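You operate a simulated robot arm through the tools that you are given. There is no shell and no other tool.

The job below is to be done with a simulated robot arm. You get a single attempt, and the scene is never put back.

JOB
Set the red meter on the yellow buffer, then on the blue one.
Fine: rinse the probe between the cups and after; press SET once steady; end with the probe in the black holder; leave the third cup.

It is judged by the outcome, as a careful person would: the job done as asked, and still so three seconds after it is handed in. It fails if anything else is knocked over, pushed out of place, dropped, spilled or broken.

ROBOT AND FRAMES
A 6-joint arm with a three-finger gripper, fixed in place. Base frame: the origin is on the floor under the middle of its stand, x ahead of it, y to its left, z up. Lengths are in cm, angles in degrees, forces in N, time in s.
It reaches about 121.3 cm from its shoulder. Its first joint turns from -166.0 to 166.0 degrees. Payload 4.89 kg.
The tool frame sits at the grasp point between the pads (the TCP): z along the fingers, y along the line on which they close. The tips reach 3 cm beyond it. The gripper opens to 16.4 cm; its body begins 12.5 cm behind the TCP.
Orientation is told as [roll, pitch, yaw] about the base's x, y, z axes, in that order, counted from this pose: with the fingers straight down and closing along the base's y, the tool's x points along the base's -x, its y along +y and its z along -z.

CONTROLS
- The arm moves only by the tool servo_tool. Its argument "targets" is a list of rows, each an object of numbers (a shift or turn left out is 0, a gripper value left out holds the last): "gripper": the opening, from 0 (shut) to 1 (fully open); "x", "y", "z": the shift along the tool's x, y, z in cm; "wx", "wy", "wz": the turn, a rotation vector about the tool's x, y, z in rad. In form: [{"gripper": .., "x": .., "y": .., "z": .., "wx": .., "wy": .., "wz": ..}, ...]. A call has 1 to 20 rows; each row is the pose to reach, as a shift and turn from the pose commanded when the call began, along the tool's axes at that moment. Each row takes 0.2 s and may step no farther than 5 cm and 8.6 degrees from the row before; otherwise, or with a gripper value out of range, the whole call is refused. Where a pose cannot be reached the arm comes as near as it can. A force on the tool above 40 N (or 10 N above the force at the start of the call, whichever is more), or a blocked arm, ends the call early, and 0.2 s more pass. The fingers move at their own pace (about 10.8 cm/s each) and stop on an object; they squeeze with about 32 N. The grip force told is the motor's: it shows also when the fingers shut on nothing. Time passes only in rows, and 0.2 s behind the last, so rows that repeat a pose let the fingers close. It gives the time, the measured TCP pose, the force on the tool (base axes), the opening and the grip force at its end, in the units of the frame above (readings bear some noise), with the torque about the TCP (base axes, N m) and any sound that the robot's microphone picked up.
- Cameras (640 x 400 px; columns grow to the right, rows downward): "scene" is fixed at [40.02, 49.71, 170.14]; the picture's right is [-0.75, -0.66, 0.00], its down [-0.45, 0.51, -0.73] and it looks along [0.48, -0.55, -0.68] (base axes); focal length 340 px, centre (320, 200). "wrist" rides on the gripper at [7.6, -0.2, -15.2] in the tool frame; the picture's right is [0.02, 1.00, 0.00], its down [-0.88, 0.02, -0.47] and it looks along [-0.47, 0.01, 0.88] (tool axes); focal length 247 px, centre (320, 200). There is no depth. A picture from a camera that has moved, and an enlarged one, comes with that camera's place and axes in the base frame and with its lens.
- snapshot(camera): a new picture of that camera. It takes no simulated time.
- slide_trunk(by): moves the trunk up (or, below 0, down) by that many cm; the arm rides with it, the base frame stays. It gives what a move gives, with no picture.
- zoom(camera, box): a new picture of the part [left, top, right, bottom] of that camera's present view, enlarged. It takes no simulated time.
- finish_job(): hands the job in; it is judged then, once.

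Nothing tells you positions but the pictures and the camera data. Unless the task says otherwise, let go and move clear before handing in.

The tools are called after "Call:" by a JSON object that holds its "op" and its "data". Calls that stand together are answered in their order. servo_tool: Moves the arm, as the interface text tells. Its arguments: {"type":"object","properties":{"targets":{"type":"array","items":{"type":"object","properties":{"gripper":{"type":"number"},"x":{"type":"number"},"y":{"type":"number"},"z":{"type":"number"},"wx":{"type":"number"},"wy":{"type":"number"},"wz":{"type":"number"}}}}},"required":["targets"]} The other tools are called the same way: slide_trunk (by) moves the trunk up or down; snapshot (camera) takes a picture; zoom (camera, box) takes an enlarged picture of a part of a camera's view; finish_job () hands the job in.

At the start:

```text
t: 0.0
tcp_pos: [64.56, -14.99, 123.47]
tcp_rot: [0.0, 0.1, 0.0]
wrist_force: [0.0, -0.5, 0.1]
torque: [0.01, -0.01, -0.01]
opening: 16.37
grasp_force: 0.1
trunk travel left (down, up): [-17.5, 21.5]
```

scene: 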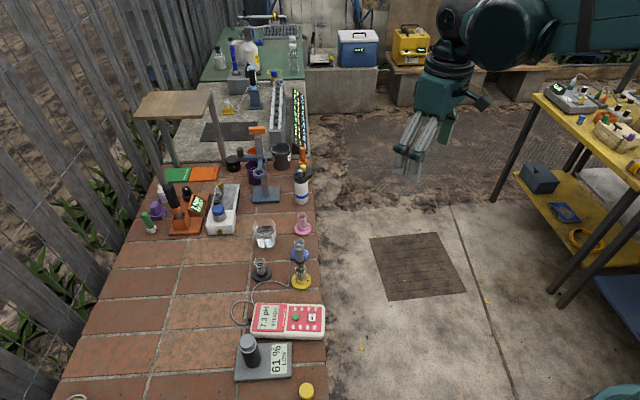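
wrist: 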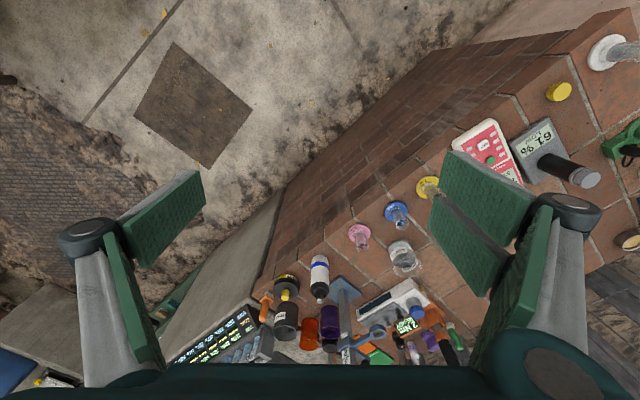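

I see a brick bench with a red pH meter, three cups (yellow, blue, pink), a beaker of water and a black holder near the meter. I'll zoom in to learn the details before moving.

Call:
{"op": "zoom", "data": {"camera": "scene", "box": [220, 200, 340, 275]}}

Call:
{"op": "zoom", "data": {"camera": "scene", "box": [220, 280, 340, 355]}}

Call:
{"op": "zoom", "data": {"camera": "scene", "box": [130, 130, 330, 255]}}

Call:
{"op": "zoom", "data": {"camera": "wrist", "box": [320, 100, 640, 300]}}

```text
5.33 times, centred on (280, 238) of scene
camera zoom: at [40.02, 49.71, 170.14], right [-0.75, -0.66, 0.0], down [-0.45, 0.51, -0.73], along [0.48, -0.55, -0.68], focal length 1816 px, centre (533, 0)
```

zoom: 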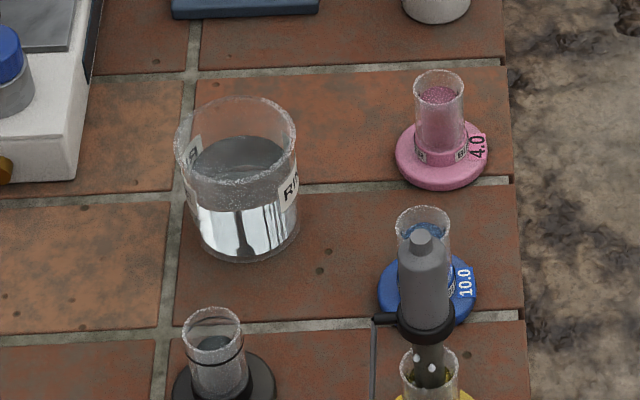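

```text
5.33 times, centred on (280, 318) of scene
camera zoom: at [40.02, 49.71, 170.14], right [-0.75, -0.66, 0.0], down [-0.45, 0.51, -0.73], along [0.48, -0.55, -0.68], focal length 1816 px, centre (533, -427)
```

zoom: 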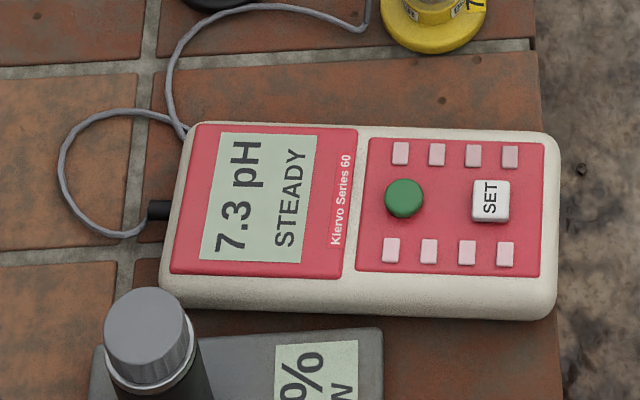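

```text
3.20 times, centred on (230, 192) of scene
camera zoom: at [40.02, 49.71, 170.14], right [-0.75, -0.66, 0.0], down [-0.45, 0.51, -0.73], along [0.48, -0.55, -0.68], focal length 1089 px, centre (608, 224)
```

zoom: 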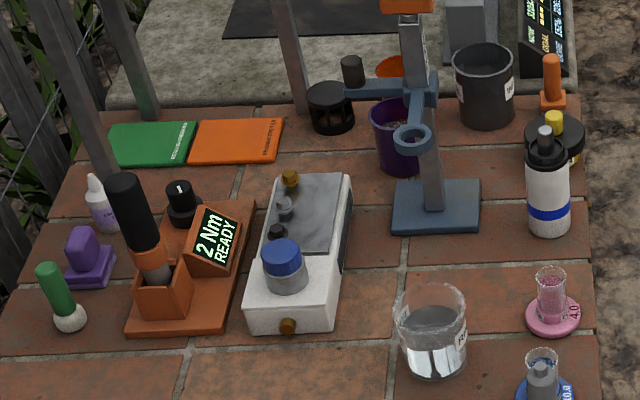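

```text
2.00 times, centred on (480, 200) of wrist
camera zoom: at [56.88, -15.12, 138.75], right [-0.02, 1.0, 0.0], down [0.88, 0.02, 0.47], along [0.47, 0.01, -0.88], focal length 494 px, centre (0, 200)
```

zoom: 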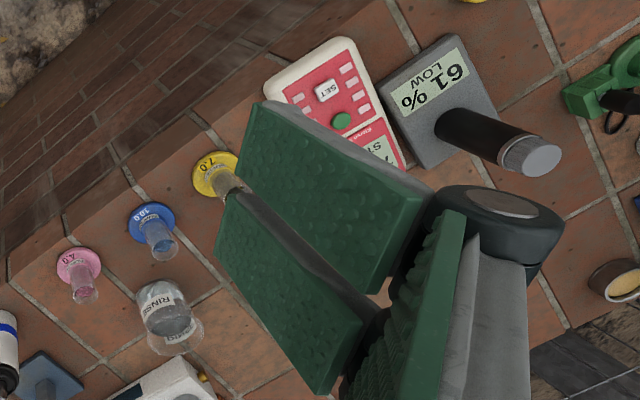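

The probe (grey, black collar) seems to stand already in the yellow cup, and the meter reads 7.3 STEADY. I'll zoom in closer on the cups.

Call:
{"op": "zoom", "data": {"camera": "scene", "box": [235, 235, 331, 295]}}

Call:
{"op": "zoom", "data": {"camera": "scene", "box": [240, 285, 336, 345]}}

Call:
{"op": "zoom", "data": {"camera": "scene", "box": [220, 320, 332, 390]}}

```text
6.67 times, centred on (283, 265) of scene
camera zoom: at [40.02, 49.71, 170.14], right [-0.75, -0.66, 0.0], down [-0.45, 0.51, -0.73], along [0.48, -0.55, -0.68], focal length 2270 px, centre (567, -233)
```

zoom: 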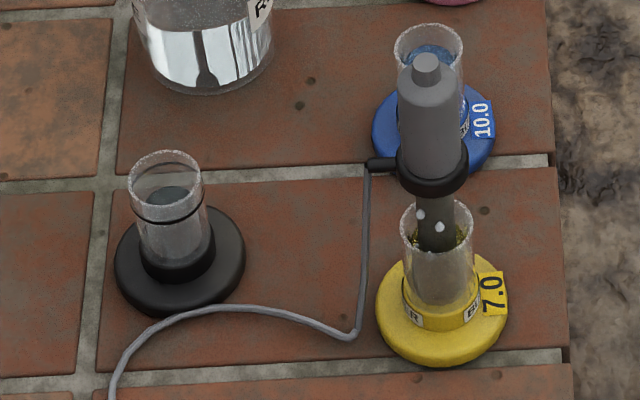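

```text
6.67 times, centred on (288, 315) of scene
camera zoom: at [40.02, 49.71, 170.14], right [-0.75, -0.66, 0.0], down [-0.45, 0.51, -0.73], along [0.48, -0.55, -0.68], focal length 2270 px, centre (533, -567)
```

zoom: 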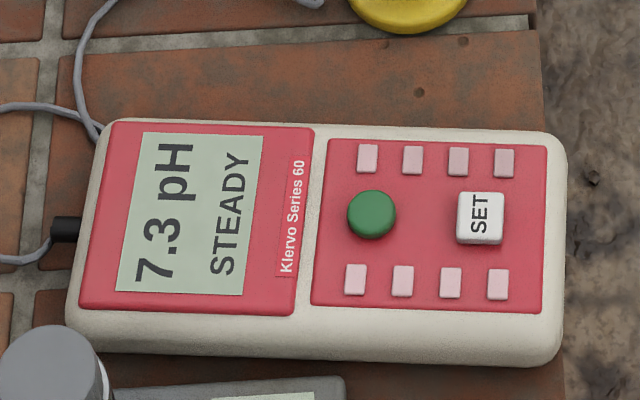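

```text
5.71 times, centred on (276, 355) of scene
camera zoom: at [40.02, 49.71, 170.14], right [-0.75, -0.66, 0.0], down [-0.45, 0.51, -0.73], along [0.48, -0.55, -0.68], focal length 1945 px, centre (571, -686)
```

zoom: 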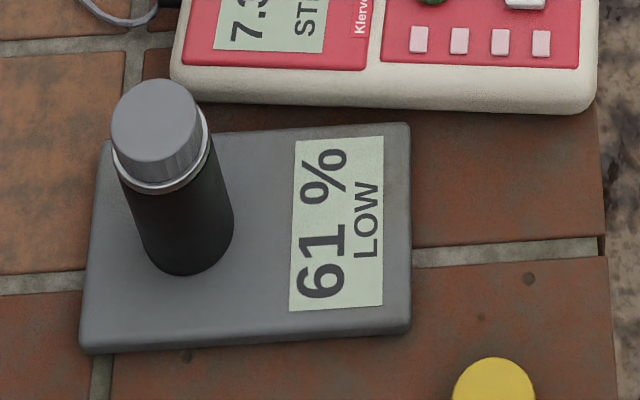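

The yellow cup is at about (81, 11), blue about (88, 4), pink about (95, -4), the black holder about (92, 17), rinse beaker about (100, 8) and SET about (70, 18.4, 89). I'll look closely at the gripper's fingers to plan the press.

Call:
{"op": "zoom", "data": {"camera": "scene", "box": [370, 60, 530, 200]}}

Call:
{"op": "zoom", "data": {"camera": "wrist", "box": [0, 100, 640, 400]}}

```text
2.86 times, centred on (450, 130) of scene
camera zoom: at [40.02, 49.71, 170.14], right [-0.75, -0.66, 0.0], down [-0.45, 0.51, -0.73], along [0.48, -0.55, -0.68], focal length 973 px, centre (-51, 400)
```

zoom: 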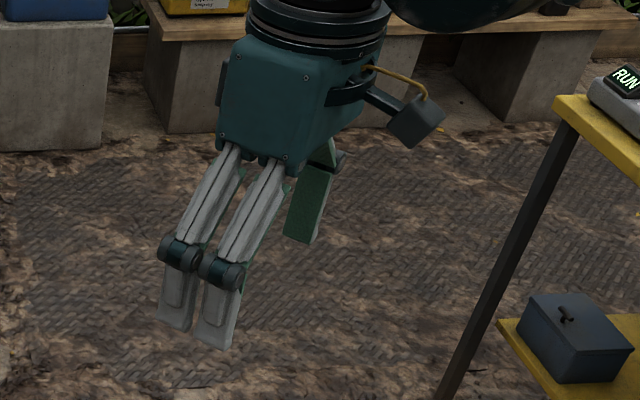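

```text
1.00 times, centred on (320, 250) of wrist (not enlarged: the box is as wide or as high as the picture)
camera zoom: at [56.88, -15.12, 138.75], right [-0.02, 1.0, 0.0], down [0.88, 0.02, 0.47], along [0.47, 0.01, -0.88], focal length 247 px, centre (320, 150)
```

zoom: 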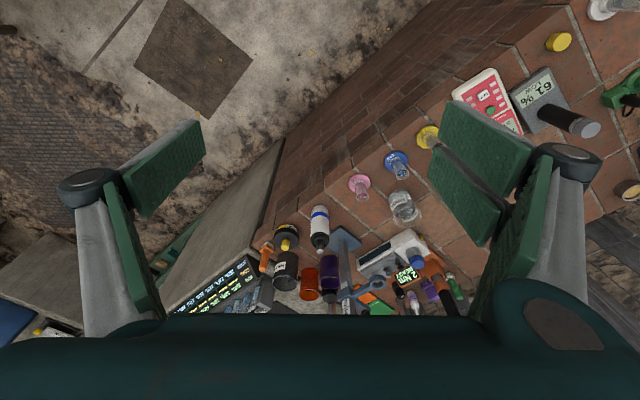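

The gripper has two fingers on its +y side and one on its -y side, so I can press SET with the single finger, tilted. First I'll move to a viewing pose above the meter, turned 45° to line up with the bench.

Call:
{"op": "servo_tool", "data": {"targets": [{"x": -0.6, "y": 3.7, "z": 0.9, "wz": 0.0873, "gripper": 0.4}, {"x": -1.2, "y": 7.4, "z": 1.8, "wz": 0.1745}, {"x": -1.8, "y": 11.1, "z": 2.7, "wz": 0.2618}, {"x": -2.4, "y": 14.8, "z": 3.6, "wz": 0.3491}, {"x": -3.0, "y": 18.5, "z": 4.5, "wz": 0.4363}, {"x": -3.6, "y": 22.2, "z": 5.4, "wz": 0.5236}, {"x": -4.2, "y": 25.9, "z": 6.3, "wz": 0.6109}, {"x": -4.8, "y": 29.6, "z": 7.2, "wz": 0.6981}, {"x": -5.4, "y": 33.3, "z": 8.1, "wz": 0.7854}, {"x": -5.4, "y": 33.3, "z": 8.1, "wz": 0.7854}]}}

Call:
{"op": "snapshot", "data": {"camera": "wrist"}}

Call:
{"op": "snapshot", "data": {"camera": "scene"}}

```text
t: 2.2
tcp_pos: [69.93, 18.46, 115.25]
tcp_rot: [0.1, 0.0, -45.0]
wrist_force: [0.1, 0.2, -0.3]
torque: [-0.08, 0.06, 0.03]
opening: 6.55
grasp_force: 0.0
trunk travel left (down, up): [-17.5, 21.5]
```

```text
taken
camera wrist: at [64.46, 23.83, 130.45], right [0.69, 0.72, 0.0], down [0.64, -0.61, 0.47], along [0.34, -0.33, -0.88], focal length 247 px, centre (320, 200)
```

wrist: 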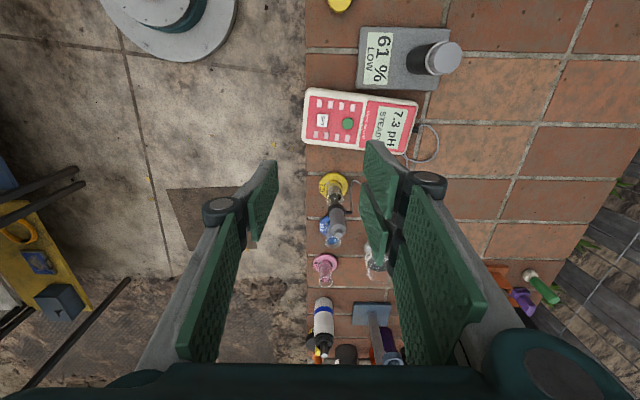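

```text
taken
```

scene: 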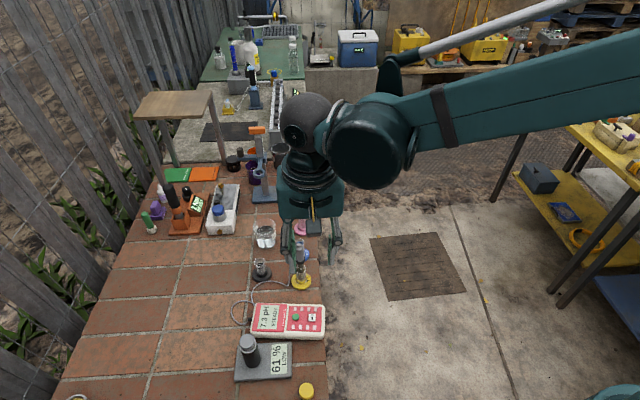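

The SET button lies almost straight below the TCP, as I worked out. I'll zoom in on the wrist view to refine the positions of the meter and the cups.

Call:
{"op": "zoom", "data": {"camera": "wrist", "box": [290, 80, 450, 180]}}

Call:
{"op": "zoom", "data": {"camera": "wrist", "box": [290, 160, 418, 290]}}

Call:
{"op": "zoom", "data": {"camera": "scene", "box": [250, 140, 380, 300]}}

```text
4.00 times, centred on (370, 130) of wrist
camera zoom: at [64.46, 23.83, 130.45], right [0.69, 0.72, 0.0], down [0.64, -0.61, 0.47], along [0.34, -0.33, -0.88], focal length 988 px, centre (120, 480)
```

zoom: 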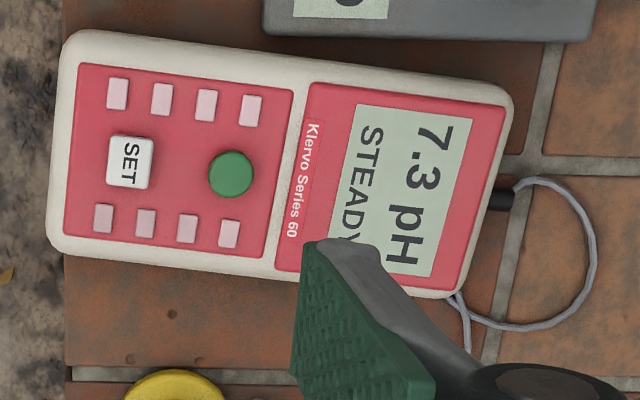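

```text
3.08 times, centred on (354, 225) of wrist
camera zoom: at [64.46, 23.83, 130.45], right [0.69, 0.72, 0.0], down [0.64, -0.61, 0.47], along [0.34, -0.33, -0.88], focal length 760 px, centre (215, 123)
```

zoom: 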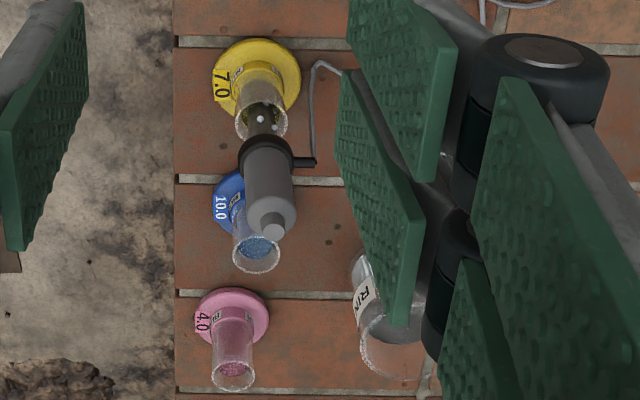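

```text
2.50 times, centred on (315, 220) of scene
camera zoom: at [40.02, 49.71, 170.14], right [-0.75, -0.66, 0.0], down [-0.45, 0.51, -0.73], along [0.48, -0.55, -0.68], focal length 851 px, centre (332, 150)
```

zoom: 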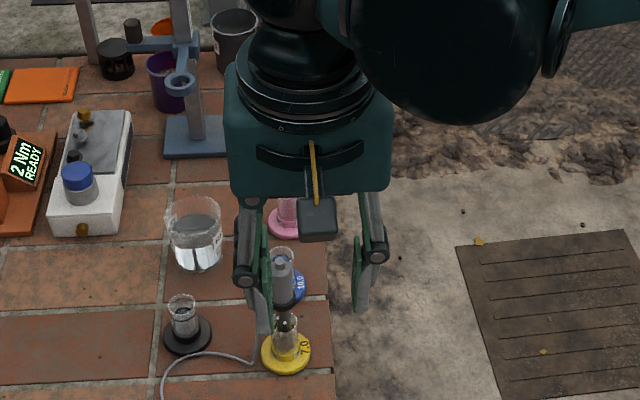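

SET is at about (69.95, 18.6, 89). I'll tilt 30° so the single finger (towards the robot) is lowest, narrow the grip to 5 cm and descend to a hover.

Call:
{"op": "servo_tool", "data": {"targets": [{"y": 0.2, "z": 2.0, "wx": -0.0873, "gripper": 0.305}, {"y": 0.4, "z": 4.0, "wx": -0.1745}, {"y": 0.6, "z": 6.0, "wx": -0.2618}, {"y": 0.9, "z": 8.0, "wx": -0.3491}, {"y": 1.1, "z": 10.0, "wx": -0.4363}, {"y": 1.28, "z": 12.0, "wx": -0.5236}, {"y": 1.28, "z": 14.0, "wx": -0.5236}, {"y": 1.28, "z": 14.0, "wx": -0.5236}]}}

Call:
{"op": "snapshot", "data": {"camera": "wrist"}}

Call:
{"op": "zoom", "data": {"camera": "scene", "box": [240, 220, 368, 340]}}

```text
t: 4.0
tcp_pos: [70.91, 19.02, 101.53]
tcp_rot: [30.0, 0.0, -45.0]
wrist_force: [0.3, 0.0, -1.1]
torque: [0.01, 0.05, -0.01]
opening: 5.0
grasp_force: 0.0
trunk travel left (down, up): [-17.5, 21.5]
```

```text
taken
camera wrist: at [59.98, 19.09, 114.62], right [0.6, 0.63, 0.5], down [0.47, -0.78, 0.42], along [0.65, -0.02, -0.76], focal length 247 px, centre (320, 200)
```

wrist: 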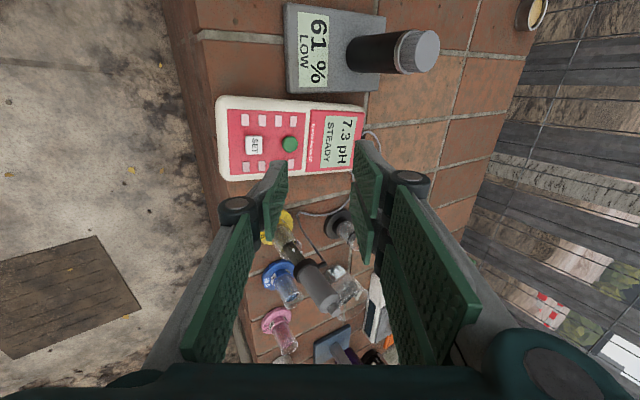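

```text
3.33 times, centred on (304, 280) of scene
camera zoom: at [40.02, 49.71, 170.14], right [-0.75, -0.66, 0.0], down [-0.45, 0.51, -0.73], along [0.48, -0.55, -0.68], focal length 1135 px, centre (373, -67)
```

zoom: 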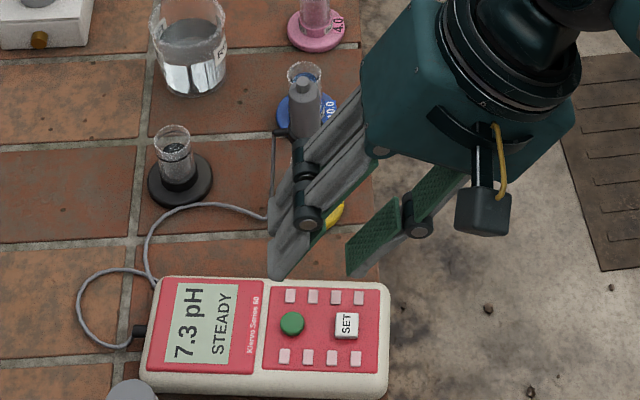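

The finger tip hovers as predicted. I'll zoom in on the tip and the SET button to check the alignment and the tip's thickness.

Call:
{"op": "zoom", "data": {"camera": "scene", "box": [285, 255, 349, 335]}}

Call:
{"op": "zoom", "data": {"camera": "wrist", "box": [210, 90, 370, 220]}}

```text
5.00 times, centred on (317, 295) of scene
camera zoom: at [40.02, 49.71, 170.14], right [-0.75, -0.66, 0.0], down [-0.45, 0.51, -0.73], along [0.48, -0.55, -0.68], focal length 1702 px, centre (335, -275)
```

zoom: 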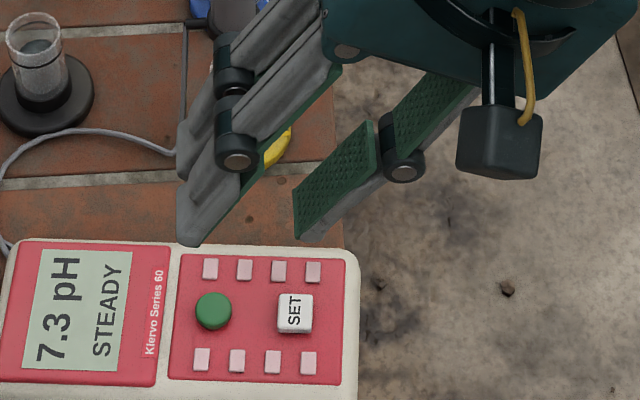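

```text
3.08 times, centred on (290, 155) of wrist
camera zoom: at [59.98, 19.09, 114.62], right [0.6, 0.63, 0.5], down [0.47, -0.78, 0.42], along [0.65, -0.02, -0.76], focal length 760 px, centre (412, 338)
```

zoom: 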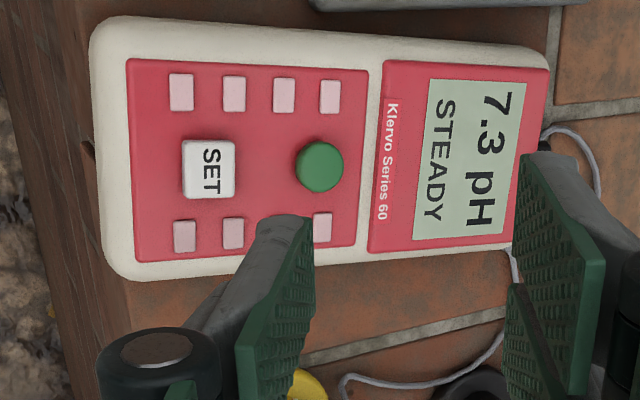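

The tip is about 1.2 cm thick and its outer edge will touch first. I'll nudge inwards 0.35 cm and lower to about 2 cm above SET, then check again.

Call:
{"op": "servo_tool", "data": {"targets": [{"y": -0.6, "z": 1.3}, {"y": -1.3, "z": 2.6}, {"y": -1.95, "z": 3.9}, {"y": -2.572, "z": 5.155}, {"y": -2.572, "z": 5.155}]}}

Call:
{"op": "zoom", "data": {"camera": "scene", "box": [285, 255, 349, 335]}}

Call:
{"op": "zoom", "data": {"camera": "wrist", "box": [210, 90, 370, 220]}}

```text
t: 5.2
tcp_pos: [71.07, 19.41, 95.76]
tcp_rot: [30.0, 0.1, -44.9]
wrist_force: [0.1, 0.4, -0.6]
torque: [0.0, 0.0, 0.01]
opening: 4.97
grasp_force: 0.1
trunk travel left (down, up): [-17.5, 21.5]
```

```text
5.00 times, centred on (317, 295) of scene
camera zoom: at [40.02, 49.71, 170.14], right [-0.75, -0.66, 0.0], down [-0.45, 0.51, -0.73], along [0.48, -0.55, -0.68], focal length 1702 px, centre (335, -275)
```

zoom: 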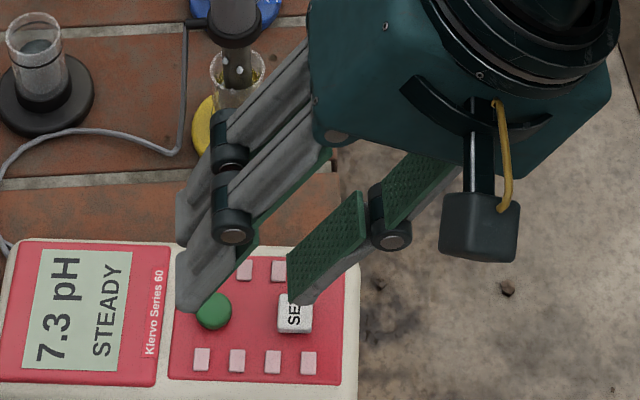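

```text
3.08 times, centred on (290, 155) of wrist
camera zoom: at [60.21, 19.46, 108.88], right [0.6, 0.63, 0.5], down [0.47, -0.78, 0.42], along [0.65, -0.02, -0.76], focal length 760 px, centre (412, 338)
```

zoom: 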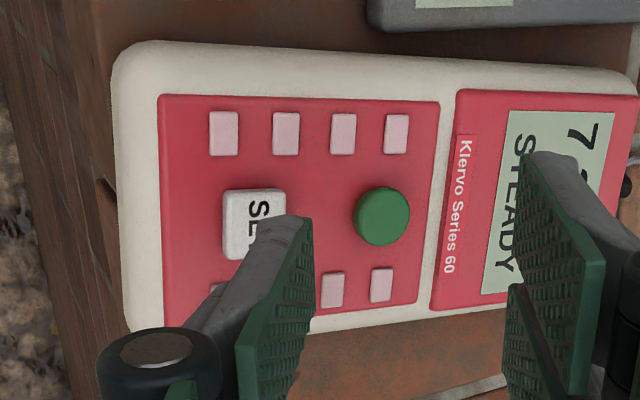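

The outer edge of the tip would land near the edge of SET, so I'll shift another 0.5 cm inwards and lower to about 0.5 cm above it.

Call:
{"op": "servo_tool", "data": {"targets": [{"y": 0.433, "z": 0.25}, {"y": 0.108, "z": 0.813}, {"y": -0.217, "z": 1.376}, {"y": -0.317, "z": 1.549}, {"y": -0.317, "z": 1.549}]}}

Call:
{"op": "zoom", "data": {"camera": "scene", "box": [285, 275, 349, 335]}}

Call:
{"op": "zoom", "data": {"camera": "wrist", "box": [230, 110, 350, 210]}}

```text
t: 6.4
tcp_pos: [71.48, 19.64, 94.12]
tcp_rot: [30.0, 0.1, -45.0]
wrist_force: [0.3, -0.2, 0.4]
torque: [0.02, 0.02, 0.02]
opening: 4.99
grasp_force: 0.0
trunk travel left (down, up): [-17.5, 21.5]
```

```text
6.67 times, centred on (317, 305) of scene
camera zoom: at [40.02, 49.71, 170.14], right [-0.75, -0.66, 0.0], down [-0.45, 0.51, -0.73], along [0.48, -0.55, -0.68], focal length 2270 px, centre (340, -500)
```

zoom: 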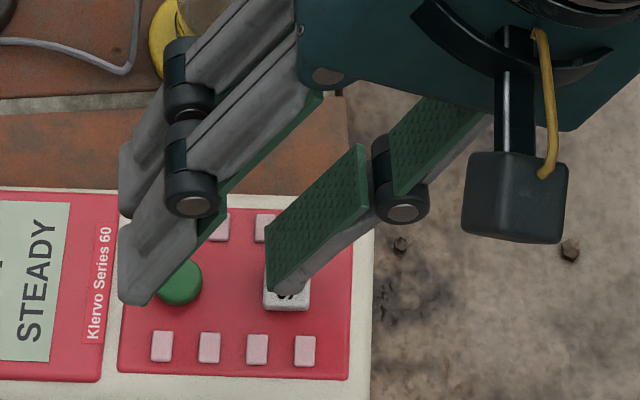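

```text
4.00 times, centred on (290, 160) of wrist
camera zoom: at [60.54, 19.75, 107.31], right [0.6, 0.63, 0.5], down [0.47, -0.78, 0.42], along [0.65, -0.02, -0.76], focal length 988 px, centre (440, 360)
```

zoom: 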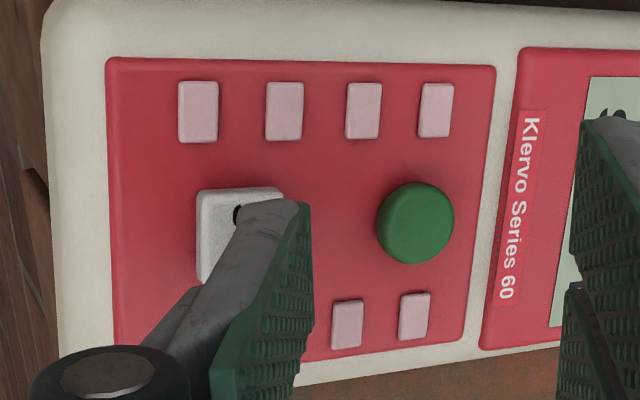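

The tip is aligned over SET with a gap of about half a centimetre. I'll lower it in fine steps, watching force and sound.

Call:
{"op": "servo_tool", "data": {"targets": [{"y": -0.075, "z": 0.13}, {"y": -0.15, "z": 0.26}, {"y": -0.225, "z": 0.39}, {"y": -0.3, "z": 0.52}]}}

Call:
{"op": "zoom", "data": {"camera": "scene", "box": [250, 275, 346, 335]}}

```text
t: 7.4
tcp_pos: [71.42, 19.76, 93.54]
tcp_rot: [30.0, 0.0, -45.0]
wrist_force: [1.1, -0.3, 0.7]
torque: [0.0, -0.01, -0.04]
opening: 4.98
grasp_force: 0.1
trunk travel left (down, up): [-17.5, 21.5]
```

```text
6.67 times, centred on (298, 305) of scene
camera zoom: at [40.02, 49.71, 170.14], right [-0.75, -0.66, 0.0], down [-0.45, 0.51, -0.73], along [0.48, -0.55, -0.68], focal length 2270 px, centre (467, -500)
```

zoom: 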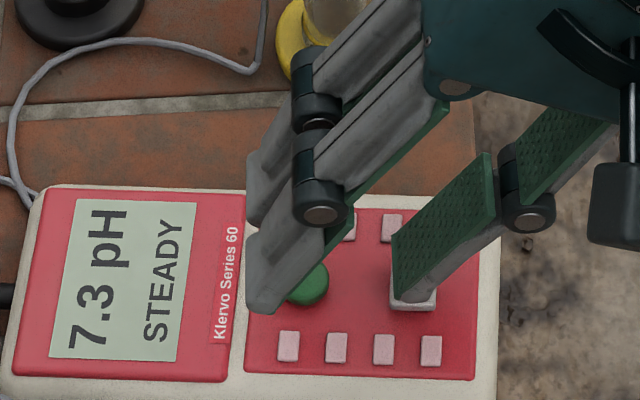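

Still no contact force and the display still reads 7.3. I'll go on down in 0.1 cm steps.

Call:
{"op": "servo_tool", "data": {"targets": [{"y": -0.05, "z": 0.087}, {"y": -0.1, "z": 0.173}, {"y": -0.15, "z": 0.26}]}}

Call:
{"op": "zoom", "data": {"camera": "scene", "box": [250, 275, 346, 335]}}

```text
t: 8.2
tcp_pos: [71.42, 19.71, 93.22]
tcp_rot: [30.1, 0.0, -45.0]
wrist_force: [-0.2, 0.2, 0.8]
torque: [0.01, 0.0, 0.0]
opening: 4.99
grasp_force: 0.0
trunk travel left (down, up): [-17.5, 21.5]
```

```text
6.67 times, centred on (298, 305) of scene
camera zoom: at [40.02, 49.71, 170.14], right [-0.75, -0.66, 0.0], down [-0.45, 0.51, -0.73], along [0.48, -0.55, -0.68], focal length 2270 px, centre (467, -500)
```

zoom: 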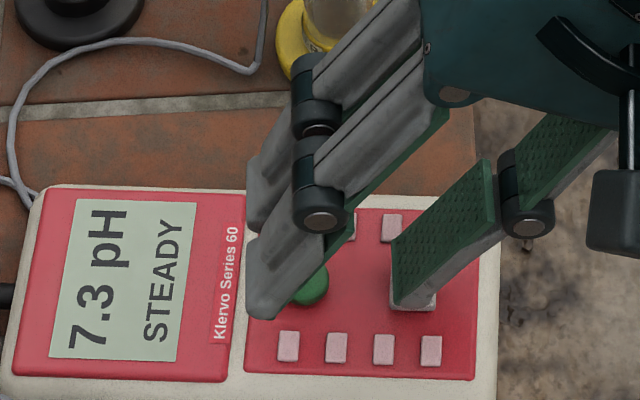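

Close now, with no force yet. Continuing in small steps.

Call:
{"op": "servo_tool", "data": {"targets": [{"y": -0.05, "z": 0.087}, {"y": -0.1, "z": 0.173}]}}

Call:
{"op": "zoom", "data": {"camera": "scene", "box": [250, 275, 346, 335]}}

```text
t: 8.8
tcp_pos: [71.58, 19.85, 93.02]
tcp_rot: [30.0, 0.0, -45.0]
wrist_force: [-0.4, 1.3, 0.4]
torque: [-0.02, -0.03, 0.01]
opening: 5.0
grasp_force: 0.1
trunk travel left (down, up): [-17.5, 21.5]
```

```text
6.67 times, centred on (298, 305) of scene
camera zoom: at [40.02, 49.71, 170.14], right [-0.75, -0.66, 0.0], down [-0.45, 0.51, -0.73], along [0.48, -0.55, -0.68], focal length 2270 px, centre (467, -500)
```

zoom: 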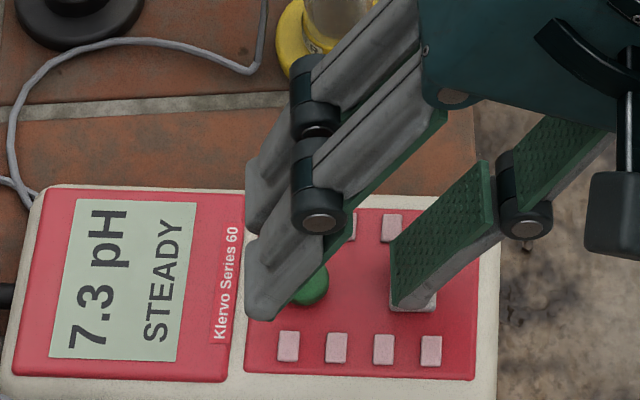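

Still free. A few more small steps.

Call:
{"op": "servo_tool", "data": {"targets": [{"y": -0.05, "z": 0.087}, {"y": -0.1, "z": 0.173}]}}

Call:
{"op": "zoom", "data": {"camera": "scene", "box": [250, 275, 346, 335]}}

Call:
{"op": "zoom", "data": {"camera": "wrist", "box": [230, 110, 350, 210]}}

```text
t: 9.4
tcp_pos: [71.45, 19.8, 92.88]
tcp_rot: [30.0, 0.0, -45.1]
wrist_force: [0.9, -0.3, 1.3]
torque: [0.03, -0.03, -0.01]
opening: 4.91
grasp_force: 0.0
trunk travel left (down, up): [-17.5, 21.5]
heard: click
```

```text
6.67 times, centred on (298, 305) of scene
camera zoom: at [40.02, 49.71, 170.14], right [-0.75, -0.66, 0.0], down [-0.45, 0.51, -0.73], along [0.48, -0.55, -0.68], focal length 2270 px, centre (467, -500)
```

zoom: 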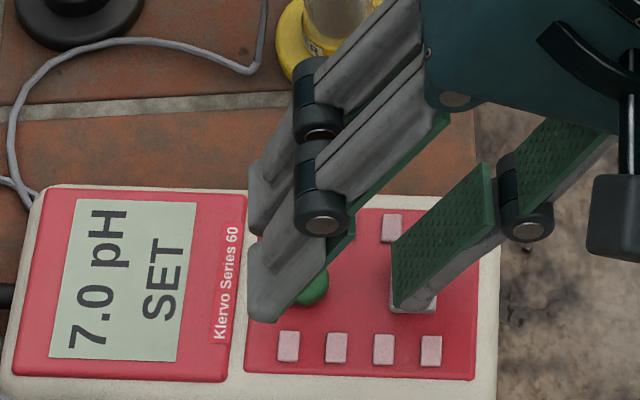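

```text
4.00 times, centred on (290, 160) of wrist
camera zoom: at [60.55, 19.72, 105.99], right [0.6, 0.63, 0.5], down [0.47, -0.78, 0.42], along [0.65, -0.02, -0.76], focal length 988 px, centre (440, 360)
```

zoom: 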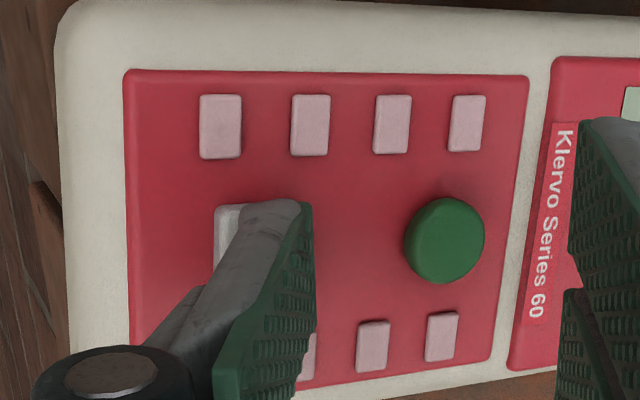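

A click, and the display now reads "7.0 SET": the first buffer is done. I'll lift straight off, untilt, then turn to yaw +45° above the probe in the yellow cup.

Call:
{"op": "servo_tool", "data": {"targets": [{"y": 0.75, "z": -1.299}, {"y": 1.75, "z": -3.031}, {"y": 2.75, "z": -4.763}, {"y": 4.0, "z": -6.928, "wx": 0.105}, {"y": 5.25, "z": -9.093, "wx": 0.21}, {"y": 6.5, "z": -11.258, "wx": 0.315}, {"y": 7.75, "z": -13.423, "wx": 0.42}, {"y": 8.75, "z": -15.155, "wx": 0.5236}, {"y": 8.75, "z": -15.155, "wx": 0.5236}]}}

Call:
{"op": "servo_tool", "data": {"targets": [{"x": -1.0, "y": 0.05, "wz": -0.1309, "gripper": 0.5}, {"x": -2.1, "y": 0.1, "wz": -0.2618}, {"x": -3.2, "y": 0.15, "wz": -0.3927}, {"x": -4.3, "y": 0.2, "wz": -0.5236}, {"x": -5.4, "y": 0.25, "wz": -0.6545}, {"x": -6.5, "y": 0.3, "wz": -0.7854}, {"x": -7.6, "y": 0.35, "wz": -0.9163}, {"x": -8.7, "y": 0.4, "wz": -1.0472}, {"x": -9.8, "y": 0.45, "wz": -1.1781}, {"x": -10.9, "y": 0.5, "wz": -1.309}, {"x": -12.0, "y": 0.55, "wz": -1.4399}, {"x": -13.0, "y": 0.57, "wz": -1.5708}, {"x": -13.0, "y": 0.57, "wz": -1.5708}]}}

Call:
{"op": "snapshot", "data": {"camera": "wrist"}}

Call:
{"op": "snapshot", "data": {"camera": "scene"}}

```text
t: 11.4
tcp_pos: [71.47, 19.73, 110.3]
tcp_rot: [-0.1, 0.0, -45.0]
wrist_force: [0.2, 0.6, -0.3]
torque: [-0.02, 0.0, 0.01]
opening: 5.0
grasp_force: 0.1
trunk travel left (down, up): [-17.5, 21.5]
```

```text
t: 14.2
tcp_pos: [81.05, 11.05, 110.38]
tcp_rot: [0.1, -0.1, 45.0]
wrist_force: [0.5, -1.2, -0.8]
torque: [-0.01, 0.02, -0.02]
opening: 8.22
grasp_force: 0.1
trunk travel left (down, up): [-17.5, 21.5]
```

```text
taken
camera wrist: at [75.79, 5.51, 125.62], right [-0.72, 0.69, 0.0], down [0.61, 0.64, 0.47], along [0.33, 0.34, -0.88], focal length 247 px, centre (320, 200)
```

wrist: 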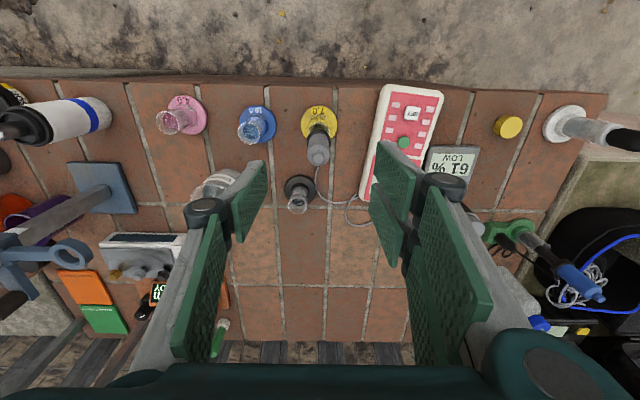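

```text
taken
```

scene: 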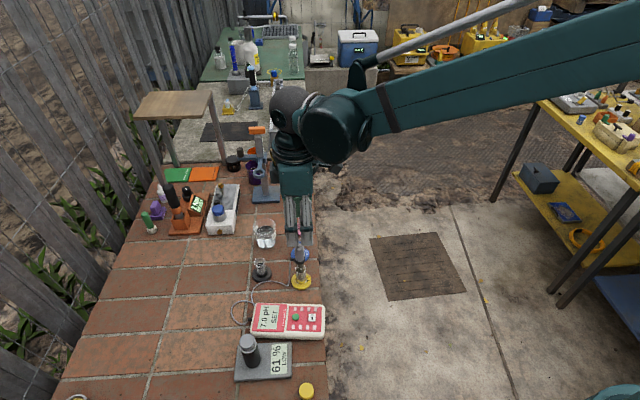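

The meter still reads 7.0 SET, and all the cups are in view. I'll zoom in to locate the probe, cups, beaker and holder precisely.

Call:
{"op": "zoom", "data": {"camera": "wrist", "box": [270, 90, 366, 150]}}

Call:
{"op": "zoom", "data": {"camera": "wrist", "box": [270, 90, 366, 220]}}

Call:
{"op": "zoom", "data": {"camera": "wrist", "box": [140, 80, 300, 210]}}

```text
6.67 times, centred on (318, 120) of wrist
camera zoom: at [75.79, 5.51, 125.62], right [-0.72, 0.69, 0.0], down [0.61, 0.64, 0.47], along [0.33, 0.34, -0.88], focal length 1646 px, centre (333, 733)
```

zoom: 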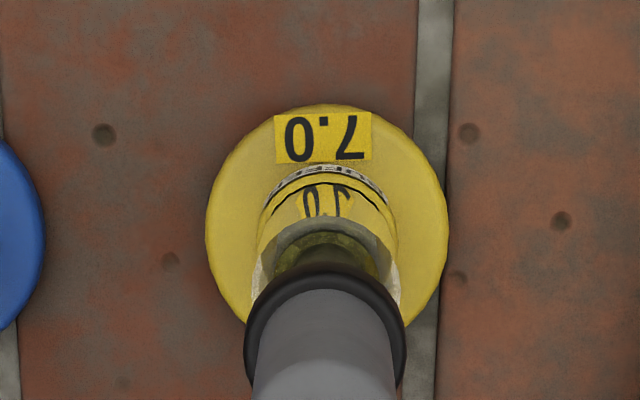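

```text
3.08 times, centred on (318, 155) of wrist
camera zoom: at [75.79, 5.51, 125.62], right [-0.72, 0.69, 0.0], down [0.61, 0.64, 0.47], along [0.33, 0.34, -0.88], focal length 760 px, centre (326, 338)
```

zoom: 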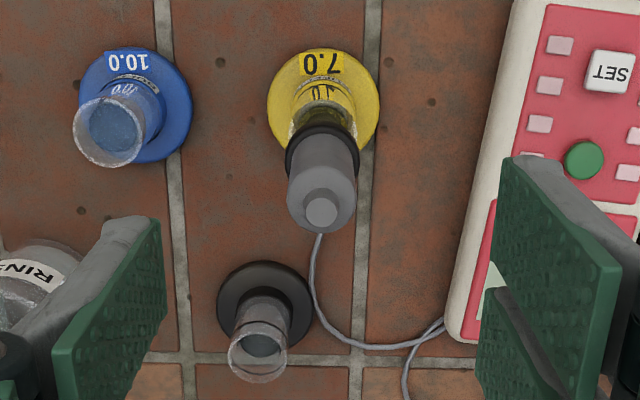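

```text
3.08 times, centred on (220, 145) of wrist
camera zoom: at [75.79, 5.51, 125.62], right [-0.72, 0.69, 0.0], down [0.61, 0.64, 0.47], along [0.33, 0.34, -0.88], focal length 760 px, centre (628, 369)
```

zoom: 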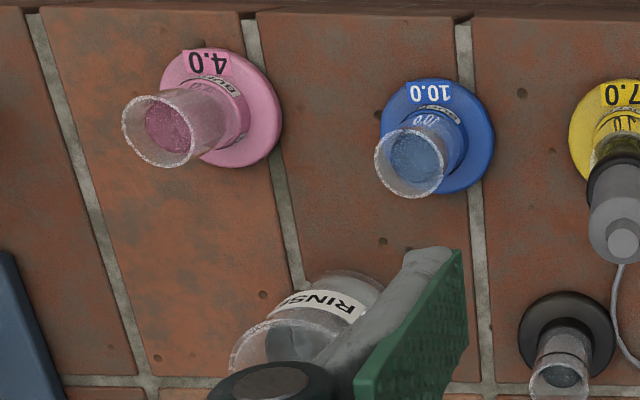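

The probe stands upright at about (81.2, 10.9), its top at z ≈ 102.5 and its collar at z ≈ 95. Blue is at (88.4, 4.3) and the holder at (91.7, 16.95). I'll lower over the probe body with the tips staying above the collar.

Call:
{"op": "servo_tool", "data": {"targets": [{"y": -0.19, "z": 2.5}, {"y": -0.19, "z": 5.0}, {"y": -0.19, "z": 7.5}, {"y": -0.19, "z": 9.2}, {"y": -0.19, "z": 10.6}, {"y": -0.19, "z": 10.6}]}}

Call:
{"op": "snapshot", "data": {"camera": "wrist"}}

Call:
{"op": "zoom", "data": {"camera": "scene", "box": [250, 205, 346, 295]}}

```text
t: 15.6
tcp_pos: [81.28, 10.9, 99.72]
tcp_rot: [0.0, -0.1, 44.9]
wrist_force: [0.0, -0.4, 0.0]
torque: [0.02, 0.03, 0.0]
opening: 8.18
grasp_force: 0.1
trunk travel left (down, up): [-17.5, 21.5]
```

```text
taken
camera wrist: at [75.98, 5.39, 114.99], right [-0.72, 0.69, 0.0], down [0.61, 0.64, 0.47], along [0.33, 0.34, -0.88], focal length 247 px, centre (320, 200)
```

wrist: 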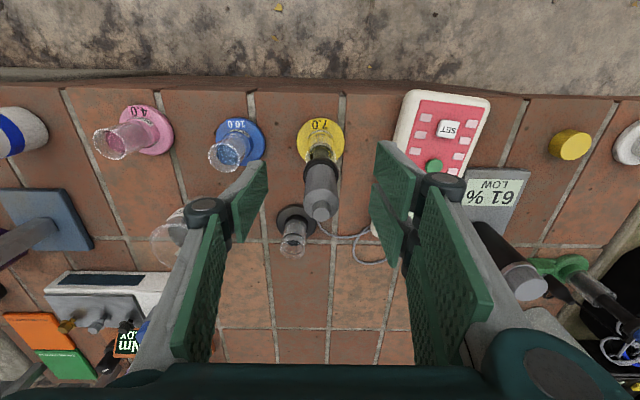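

```text
4.44 times, centred on (298, 250) of scene
camera zoom: at [40.02, 49.71, 170.14], right [-0.75, -0.66, 0.0], down [-0.45, 0.51, -0.73], along [0.48, -0.55, -0.68], focal length 1513 px, centre (418, -22)
```

zoom: 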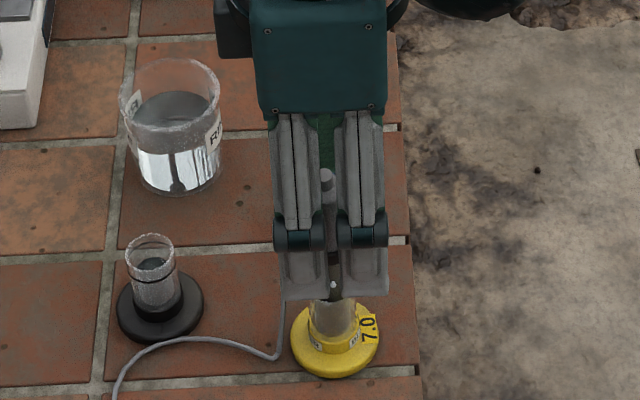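

The probe sits centred between the fingers, and the tips should be just above the collar. A zoom will check this before closing.

Call:
{"op": "zoom", "data": {"camera": "wrist", "box": [230, 110, 422, 260]}}

```text
2.67 times, centred on (326, 185) of wrist
camera zoom: at [75.98, 5.39, 114.99], right [-0.72, 0.69, 0.0], down [0.61, 0.64, 0.47], along [0.33, 0.34, -0.88], focal length 659 px, centre (304, 240)
```

zoom: 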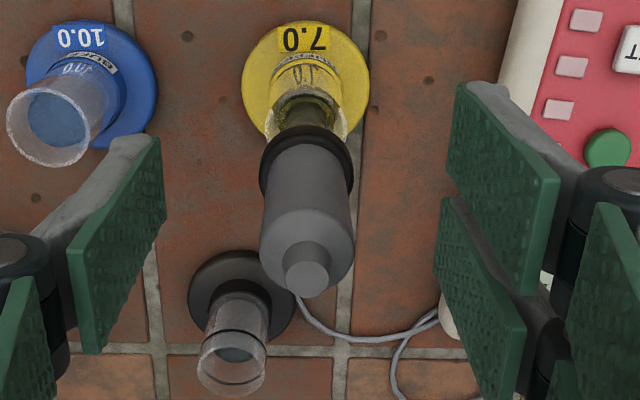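

The tips are about 1 cm above the collar, well centred. I'll narrow to about 3.3 cm, then close fully.

Call:
{"op": "servo_tool", "data": {"targets": [{"gripper": 0.2}, {"gripper": 0.2}, {"gripper": 0.2}, {"gripper": 0.2}]}}

Call:
{"op": "zoom", "data": {"camera": "wrist", "box": [230, 110, 422, 260]}}

```text
t: 16.6
tcp_pos: [81.14, 10.82, 99.76]
tcp_rot: [-0.1, 0.0, 45.0]
wrist_force: [0.3, 0.7, -0.1]
torque: [0.01, 0.01, -0.03]
opening: 3.3
grasp_force: 0.1
trunk travel left (down, up): [-17.5, 21.5]
```

```text
2.67 times, centred on (326, 185) of wrist
camera zoom: at [75.98, 5.4, 115.01], right [-0.72, 0.69, 0.0], down [0.61, 0.64, 0.47], along [0.33, 0.34, -0.88], focal length 659 px, centre (304, 240)
```

zoom: 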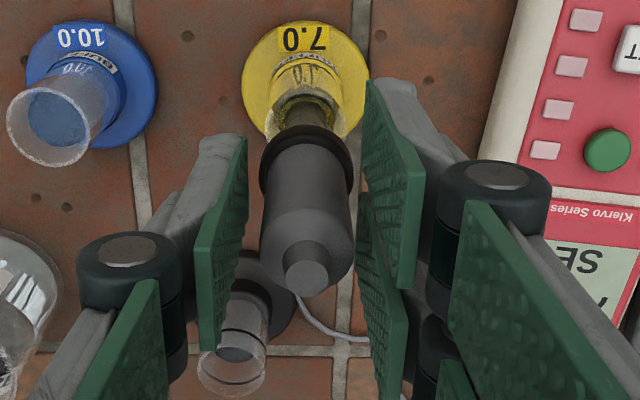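

The probe is centred between the pads. Closing now.

Call:
{"op": "servo_tool", "data": {"targets": [{"gripper": 0.17}, {"gripper": 0.14}, {"gripper": 0.1}, {"gripper": 0.05}, {"gripper": 0.0}, {"gripper": 0.0}, {"gripper": 0.0}]}}

Call:
{"op": "zoom", "data": {"camera": "wrist", "box": [230, 110, 422, 260]}}

Call:
{"op": "zoom", "data": {"camera": "scene", "box": [250, 205, 346, 295]}}

```text
t: 18.2
tcp_pos: [81.22, 10.92, 99.75]
tcp_rot: [0.0, -0.1, 45.0]
wrist_force: [-0.5, 0.5, -1.3]
torque: [-0.02, 0.02, -0.01]
opening: 2.28
grasp_force: 32.0
trunk travel left (down, up): [-17.5, 21.5]
```

```text
2.67 times, centred on (326, 185) of wrist
camera zoom: at [75.98, 5.4, 115.01], right [-0.72, 0.69, 0.0], down [0.61, 0.64, 0.47], along [0.33, 0.34, -0.88], focal length 659 px, centre (304, 240)
```

zoom: 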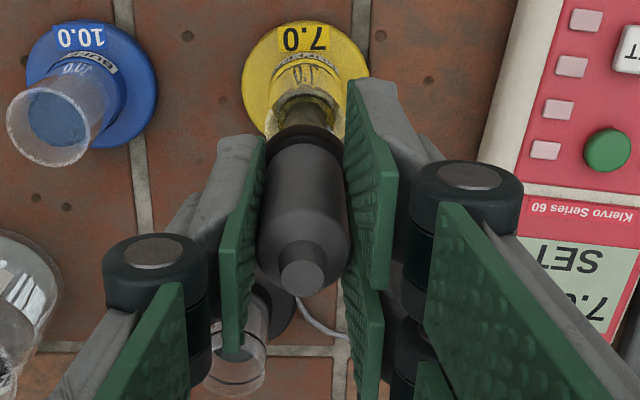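

```text
4.44 times, centred on (298, 250) of scene
camera zoom: at [40.02, 49.71, 170.14], right [-0.75, -0.66, 0.0], down [-0.45, 0.51, -0.73], along [0.48, -0.55, -0.68], focal length 1513 px, centre (418, -22)
```

zoom: 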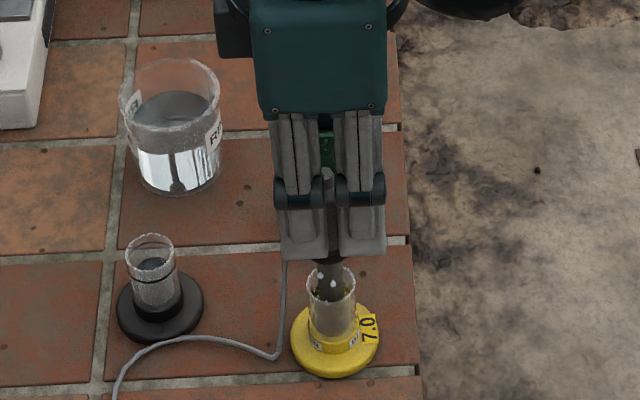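

The grip is firm at 2.28 cm. I'll lift straight up 10 cm, slowly at first.

Call:
{"op": "servo_tool", "data": {"targets": [{"z": -0.4}, {"z": -0.9}, {"z": -1.5}, {"z": -2.2}, {"z": -3.0}, {"z": -3.8}, {"z": -4.6}, {"z": -5.4}, {"z": -6.2}, {"z": -7.0}, {"z": -8.0}, {"z": -9.0}, {"z": -10.0}, {"z": -10.0}, {"z": -10.0}]}}

Call:
{"op": "snapshot", "data": {"camera": "wrist"}}

Call:
{"op": "zoom", "data": {"camera": "scene", "box": [225, 175, 353, 305]}}

```text
t: 21.4
tcp_pos: [81.07, 10.9, 109.61]
tcp_rot: [0.0, 0.0, 45.0]
wrist_force: [0.2, -0.6, -1.2]
torque: [0.04, -0.04, -0.04]
opening: 2.24
grasp_force: 31.7
trunk travel left (down, up): [-17.5, 21.5]
```

```text
taken
camera wrist: at [75.9, 5.39, 124.92], right [-0.72, 0.69, 0.0], down [0.61, 0.64, 0.47], along [0.33, 0.34, -0.88], focal length 247 px, centre (320, 200)
```

wrist: 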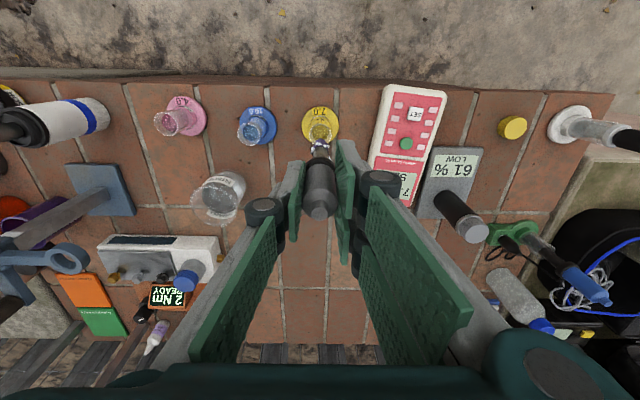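

```text
3.08 times, centred on (289, 240) of scene
camera zoom: at [40.02, 49.71, 170.14], right [-0.75, -0.66, 0.0], down [-0.45, 0.51, -0.73], along [0.48, -0.55, -0.68], focal length 1048 px, centre (415, 77)
```

zoom: 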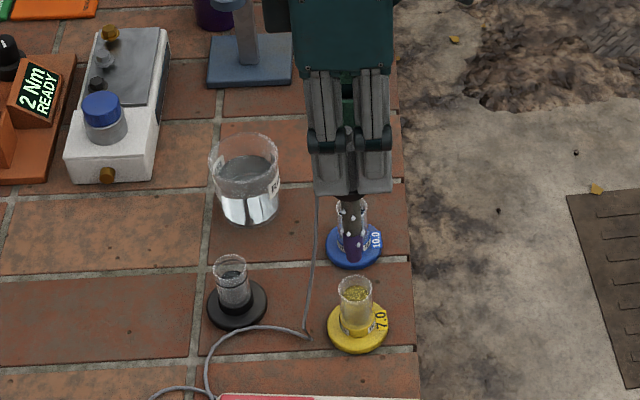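

The probe is out, with drops on its stem and its tip about 13.2 cm below the TCP. I'll zoom in on the beaker to place the dip.

Call:
{"op": "zoom", "data": {"camera": "wrist", "box": [170, 90, 350, 240]}}

Call:
{"op": "zoom", "data": {"camera": "scene", "box": [235, 195, 315, 265]}}

```text
2.67 times, centred on (260, 165) of wrist
camera zoom: at [75.9, 5.39, 124.92], right [-0.72, 0.69, 0.0], down [0.61, 0.64, 0.47], along [0.33, 0.34, -0.88], focal length 659 px, centre (480, 293)
```

zoom: 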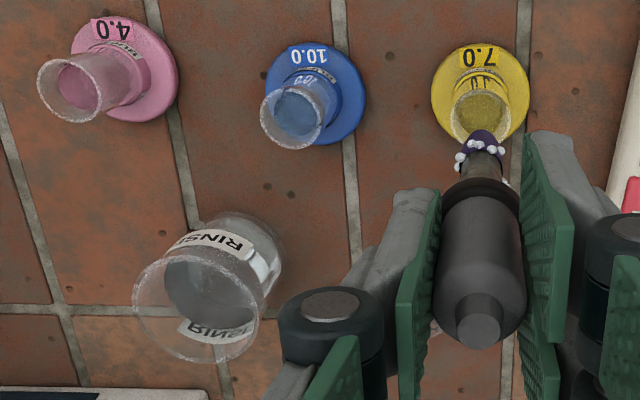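

```text
5.71 times, centred on (275, 230) of scene
camera zoom: at [40.02, 49.71, 170.14], right [-0.75, -0.66, 0.0], down [-0.45, 0.51, -0.73], along [0.48, -0.55, -0.68], focal length 1945 px, centre (577, 29)
```

zoom: 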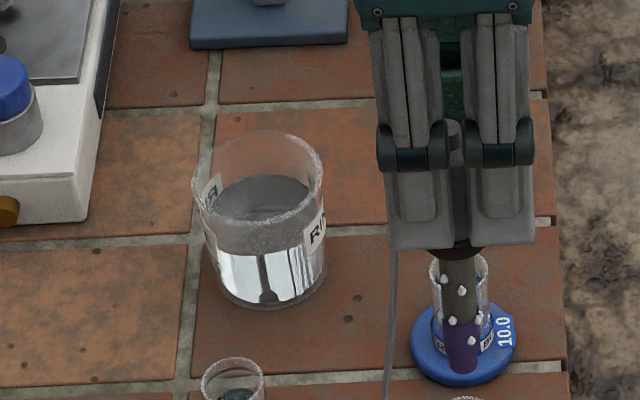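

The beaker is centred at about (100.4, 7.4), its rim at z ≈ 92.4. I'll carry the probe across with its tip at about z = 98, clear of everything, watching the cable.

Call:
{"op": "servo_tool", "data": {"targets": [{"z": -1.0}, {"x": -0.9, "y": -1.3, "z": -1.8}, {"x": -2.3, "y": -3.3, "z": -2.0}, {"x": -3.8, "y": -5.5, "z": -2.0}, {"x": -5.3, "y": -7.7, "z": -2.0}, {"x": -6.8, "y": -9.9, "z": -2.0}, {"x": -8.3, "y": -12.0, "z": -2.0}, {"x": -9.6, "y": -13.9, "z": -2.0}, {"x": -10.6, "y": -15.3, "z": -2.0}, {"x": -11.1, "y": -16.05, "z": -2.0}, {"x": -11.1, "y": -16.05, "z": -2.0}, {"x": -11.1, "y": -16.05, "z": -2.0}]}}

Call:
{"op": "snapshot", "data": {"camera": "wrist"}}

Call:
{"op": "zoom", "data": {"camera": "scene", "box": [200, 140, 344, 290]}}

```text
t: 24.0
tcp_pos: [100.43, 7.32, 111.89]
tcp_rot: [0.0, 0.0, 45.0]
wrist_force: [-0.3, -0.1, 0.0]
torque: [-0.03, -0.01, 0.0]
opening: 2.24
grasp_force: 32.3
trunk travel left (down, up): [-17.5, 21.5]
```

```text
taken
camera wrist: at [95.13, 1.91, 127.03], right [-0.72, 0.69, 0.0], down [0.61, 0.64, 0.47], along [0.33, 0.34, -0.88], focal length 247 px, centre (320, 200)
```

wrist: 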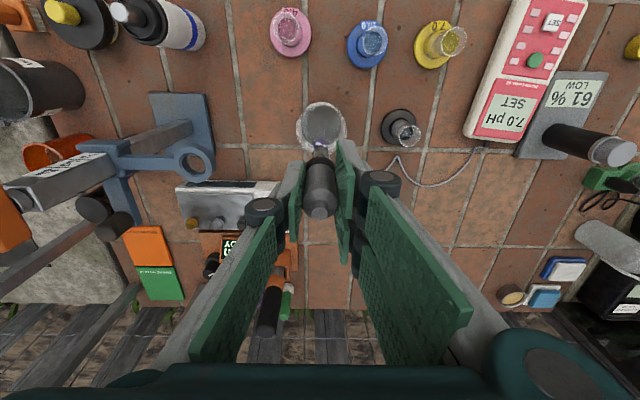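

```text
2.67 times, centred on (272, 215) of scene
camera zoom: at [40.02, 49.71, 170.14], right [-0.75, -0.66, 0.0], down [-0.45, 0.51, -0.73], along [0.48, -0.55, -0.68], focal length 908 px, centre (448, 160)
```

zoom: 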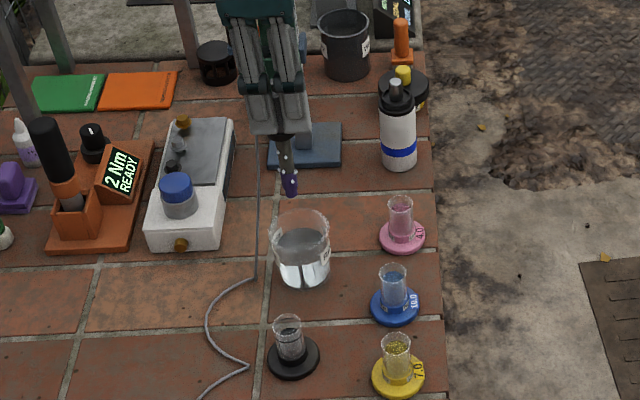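

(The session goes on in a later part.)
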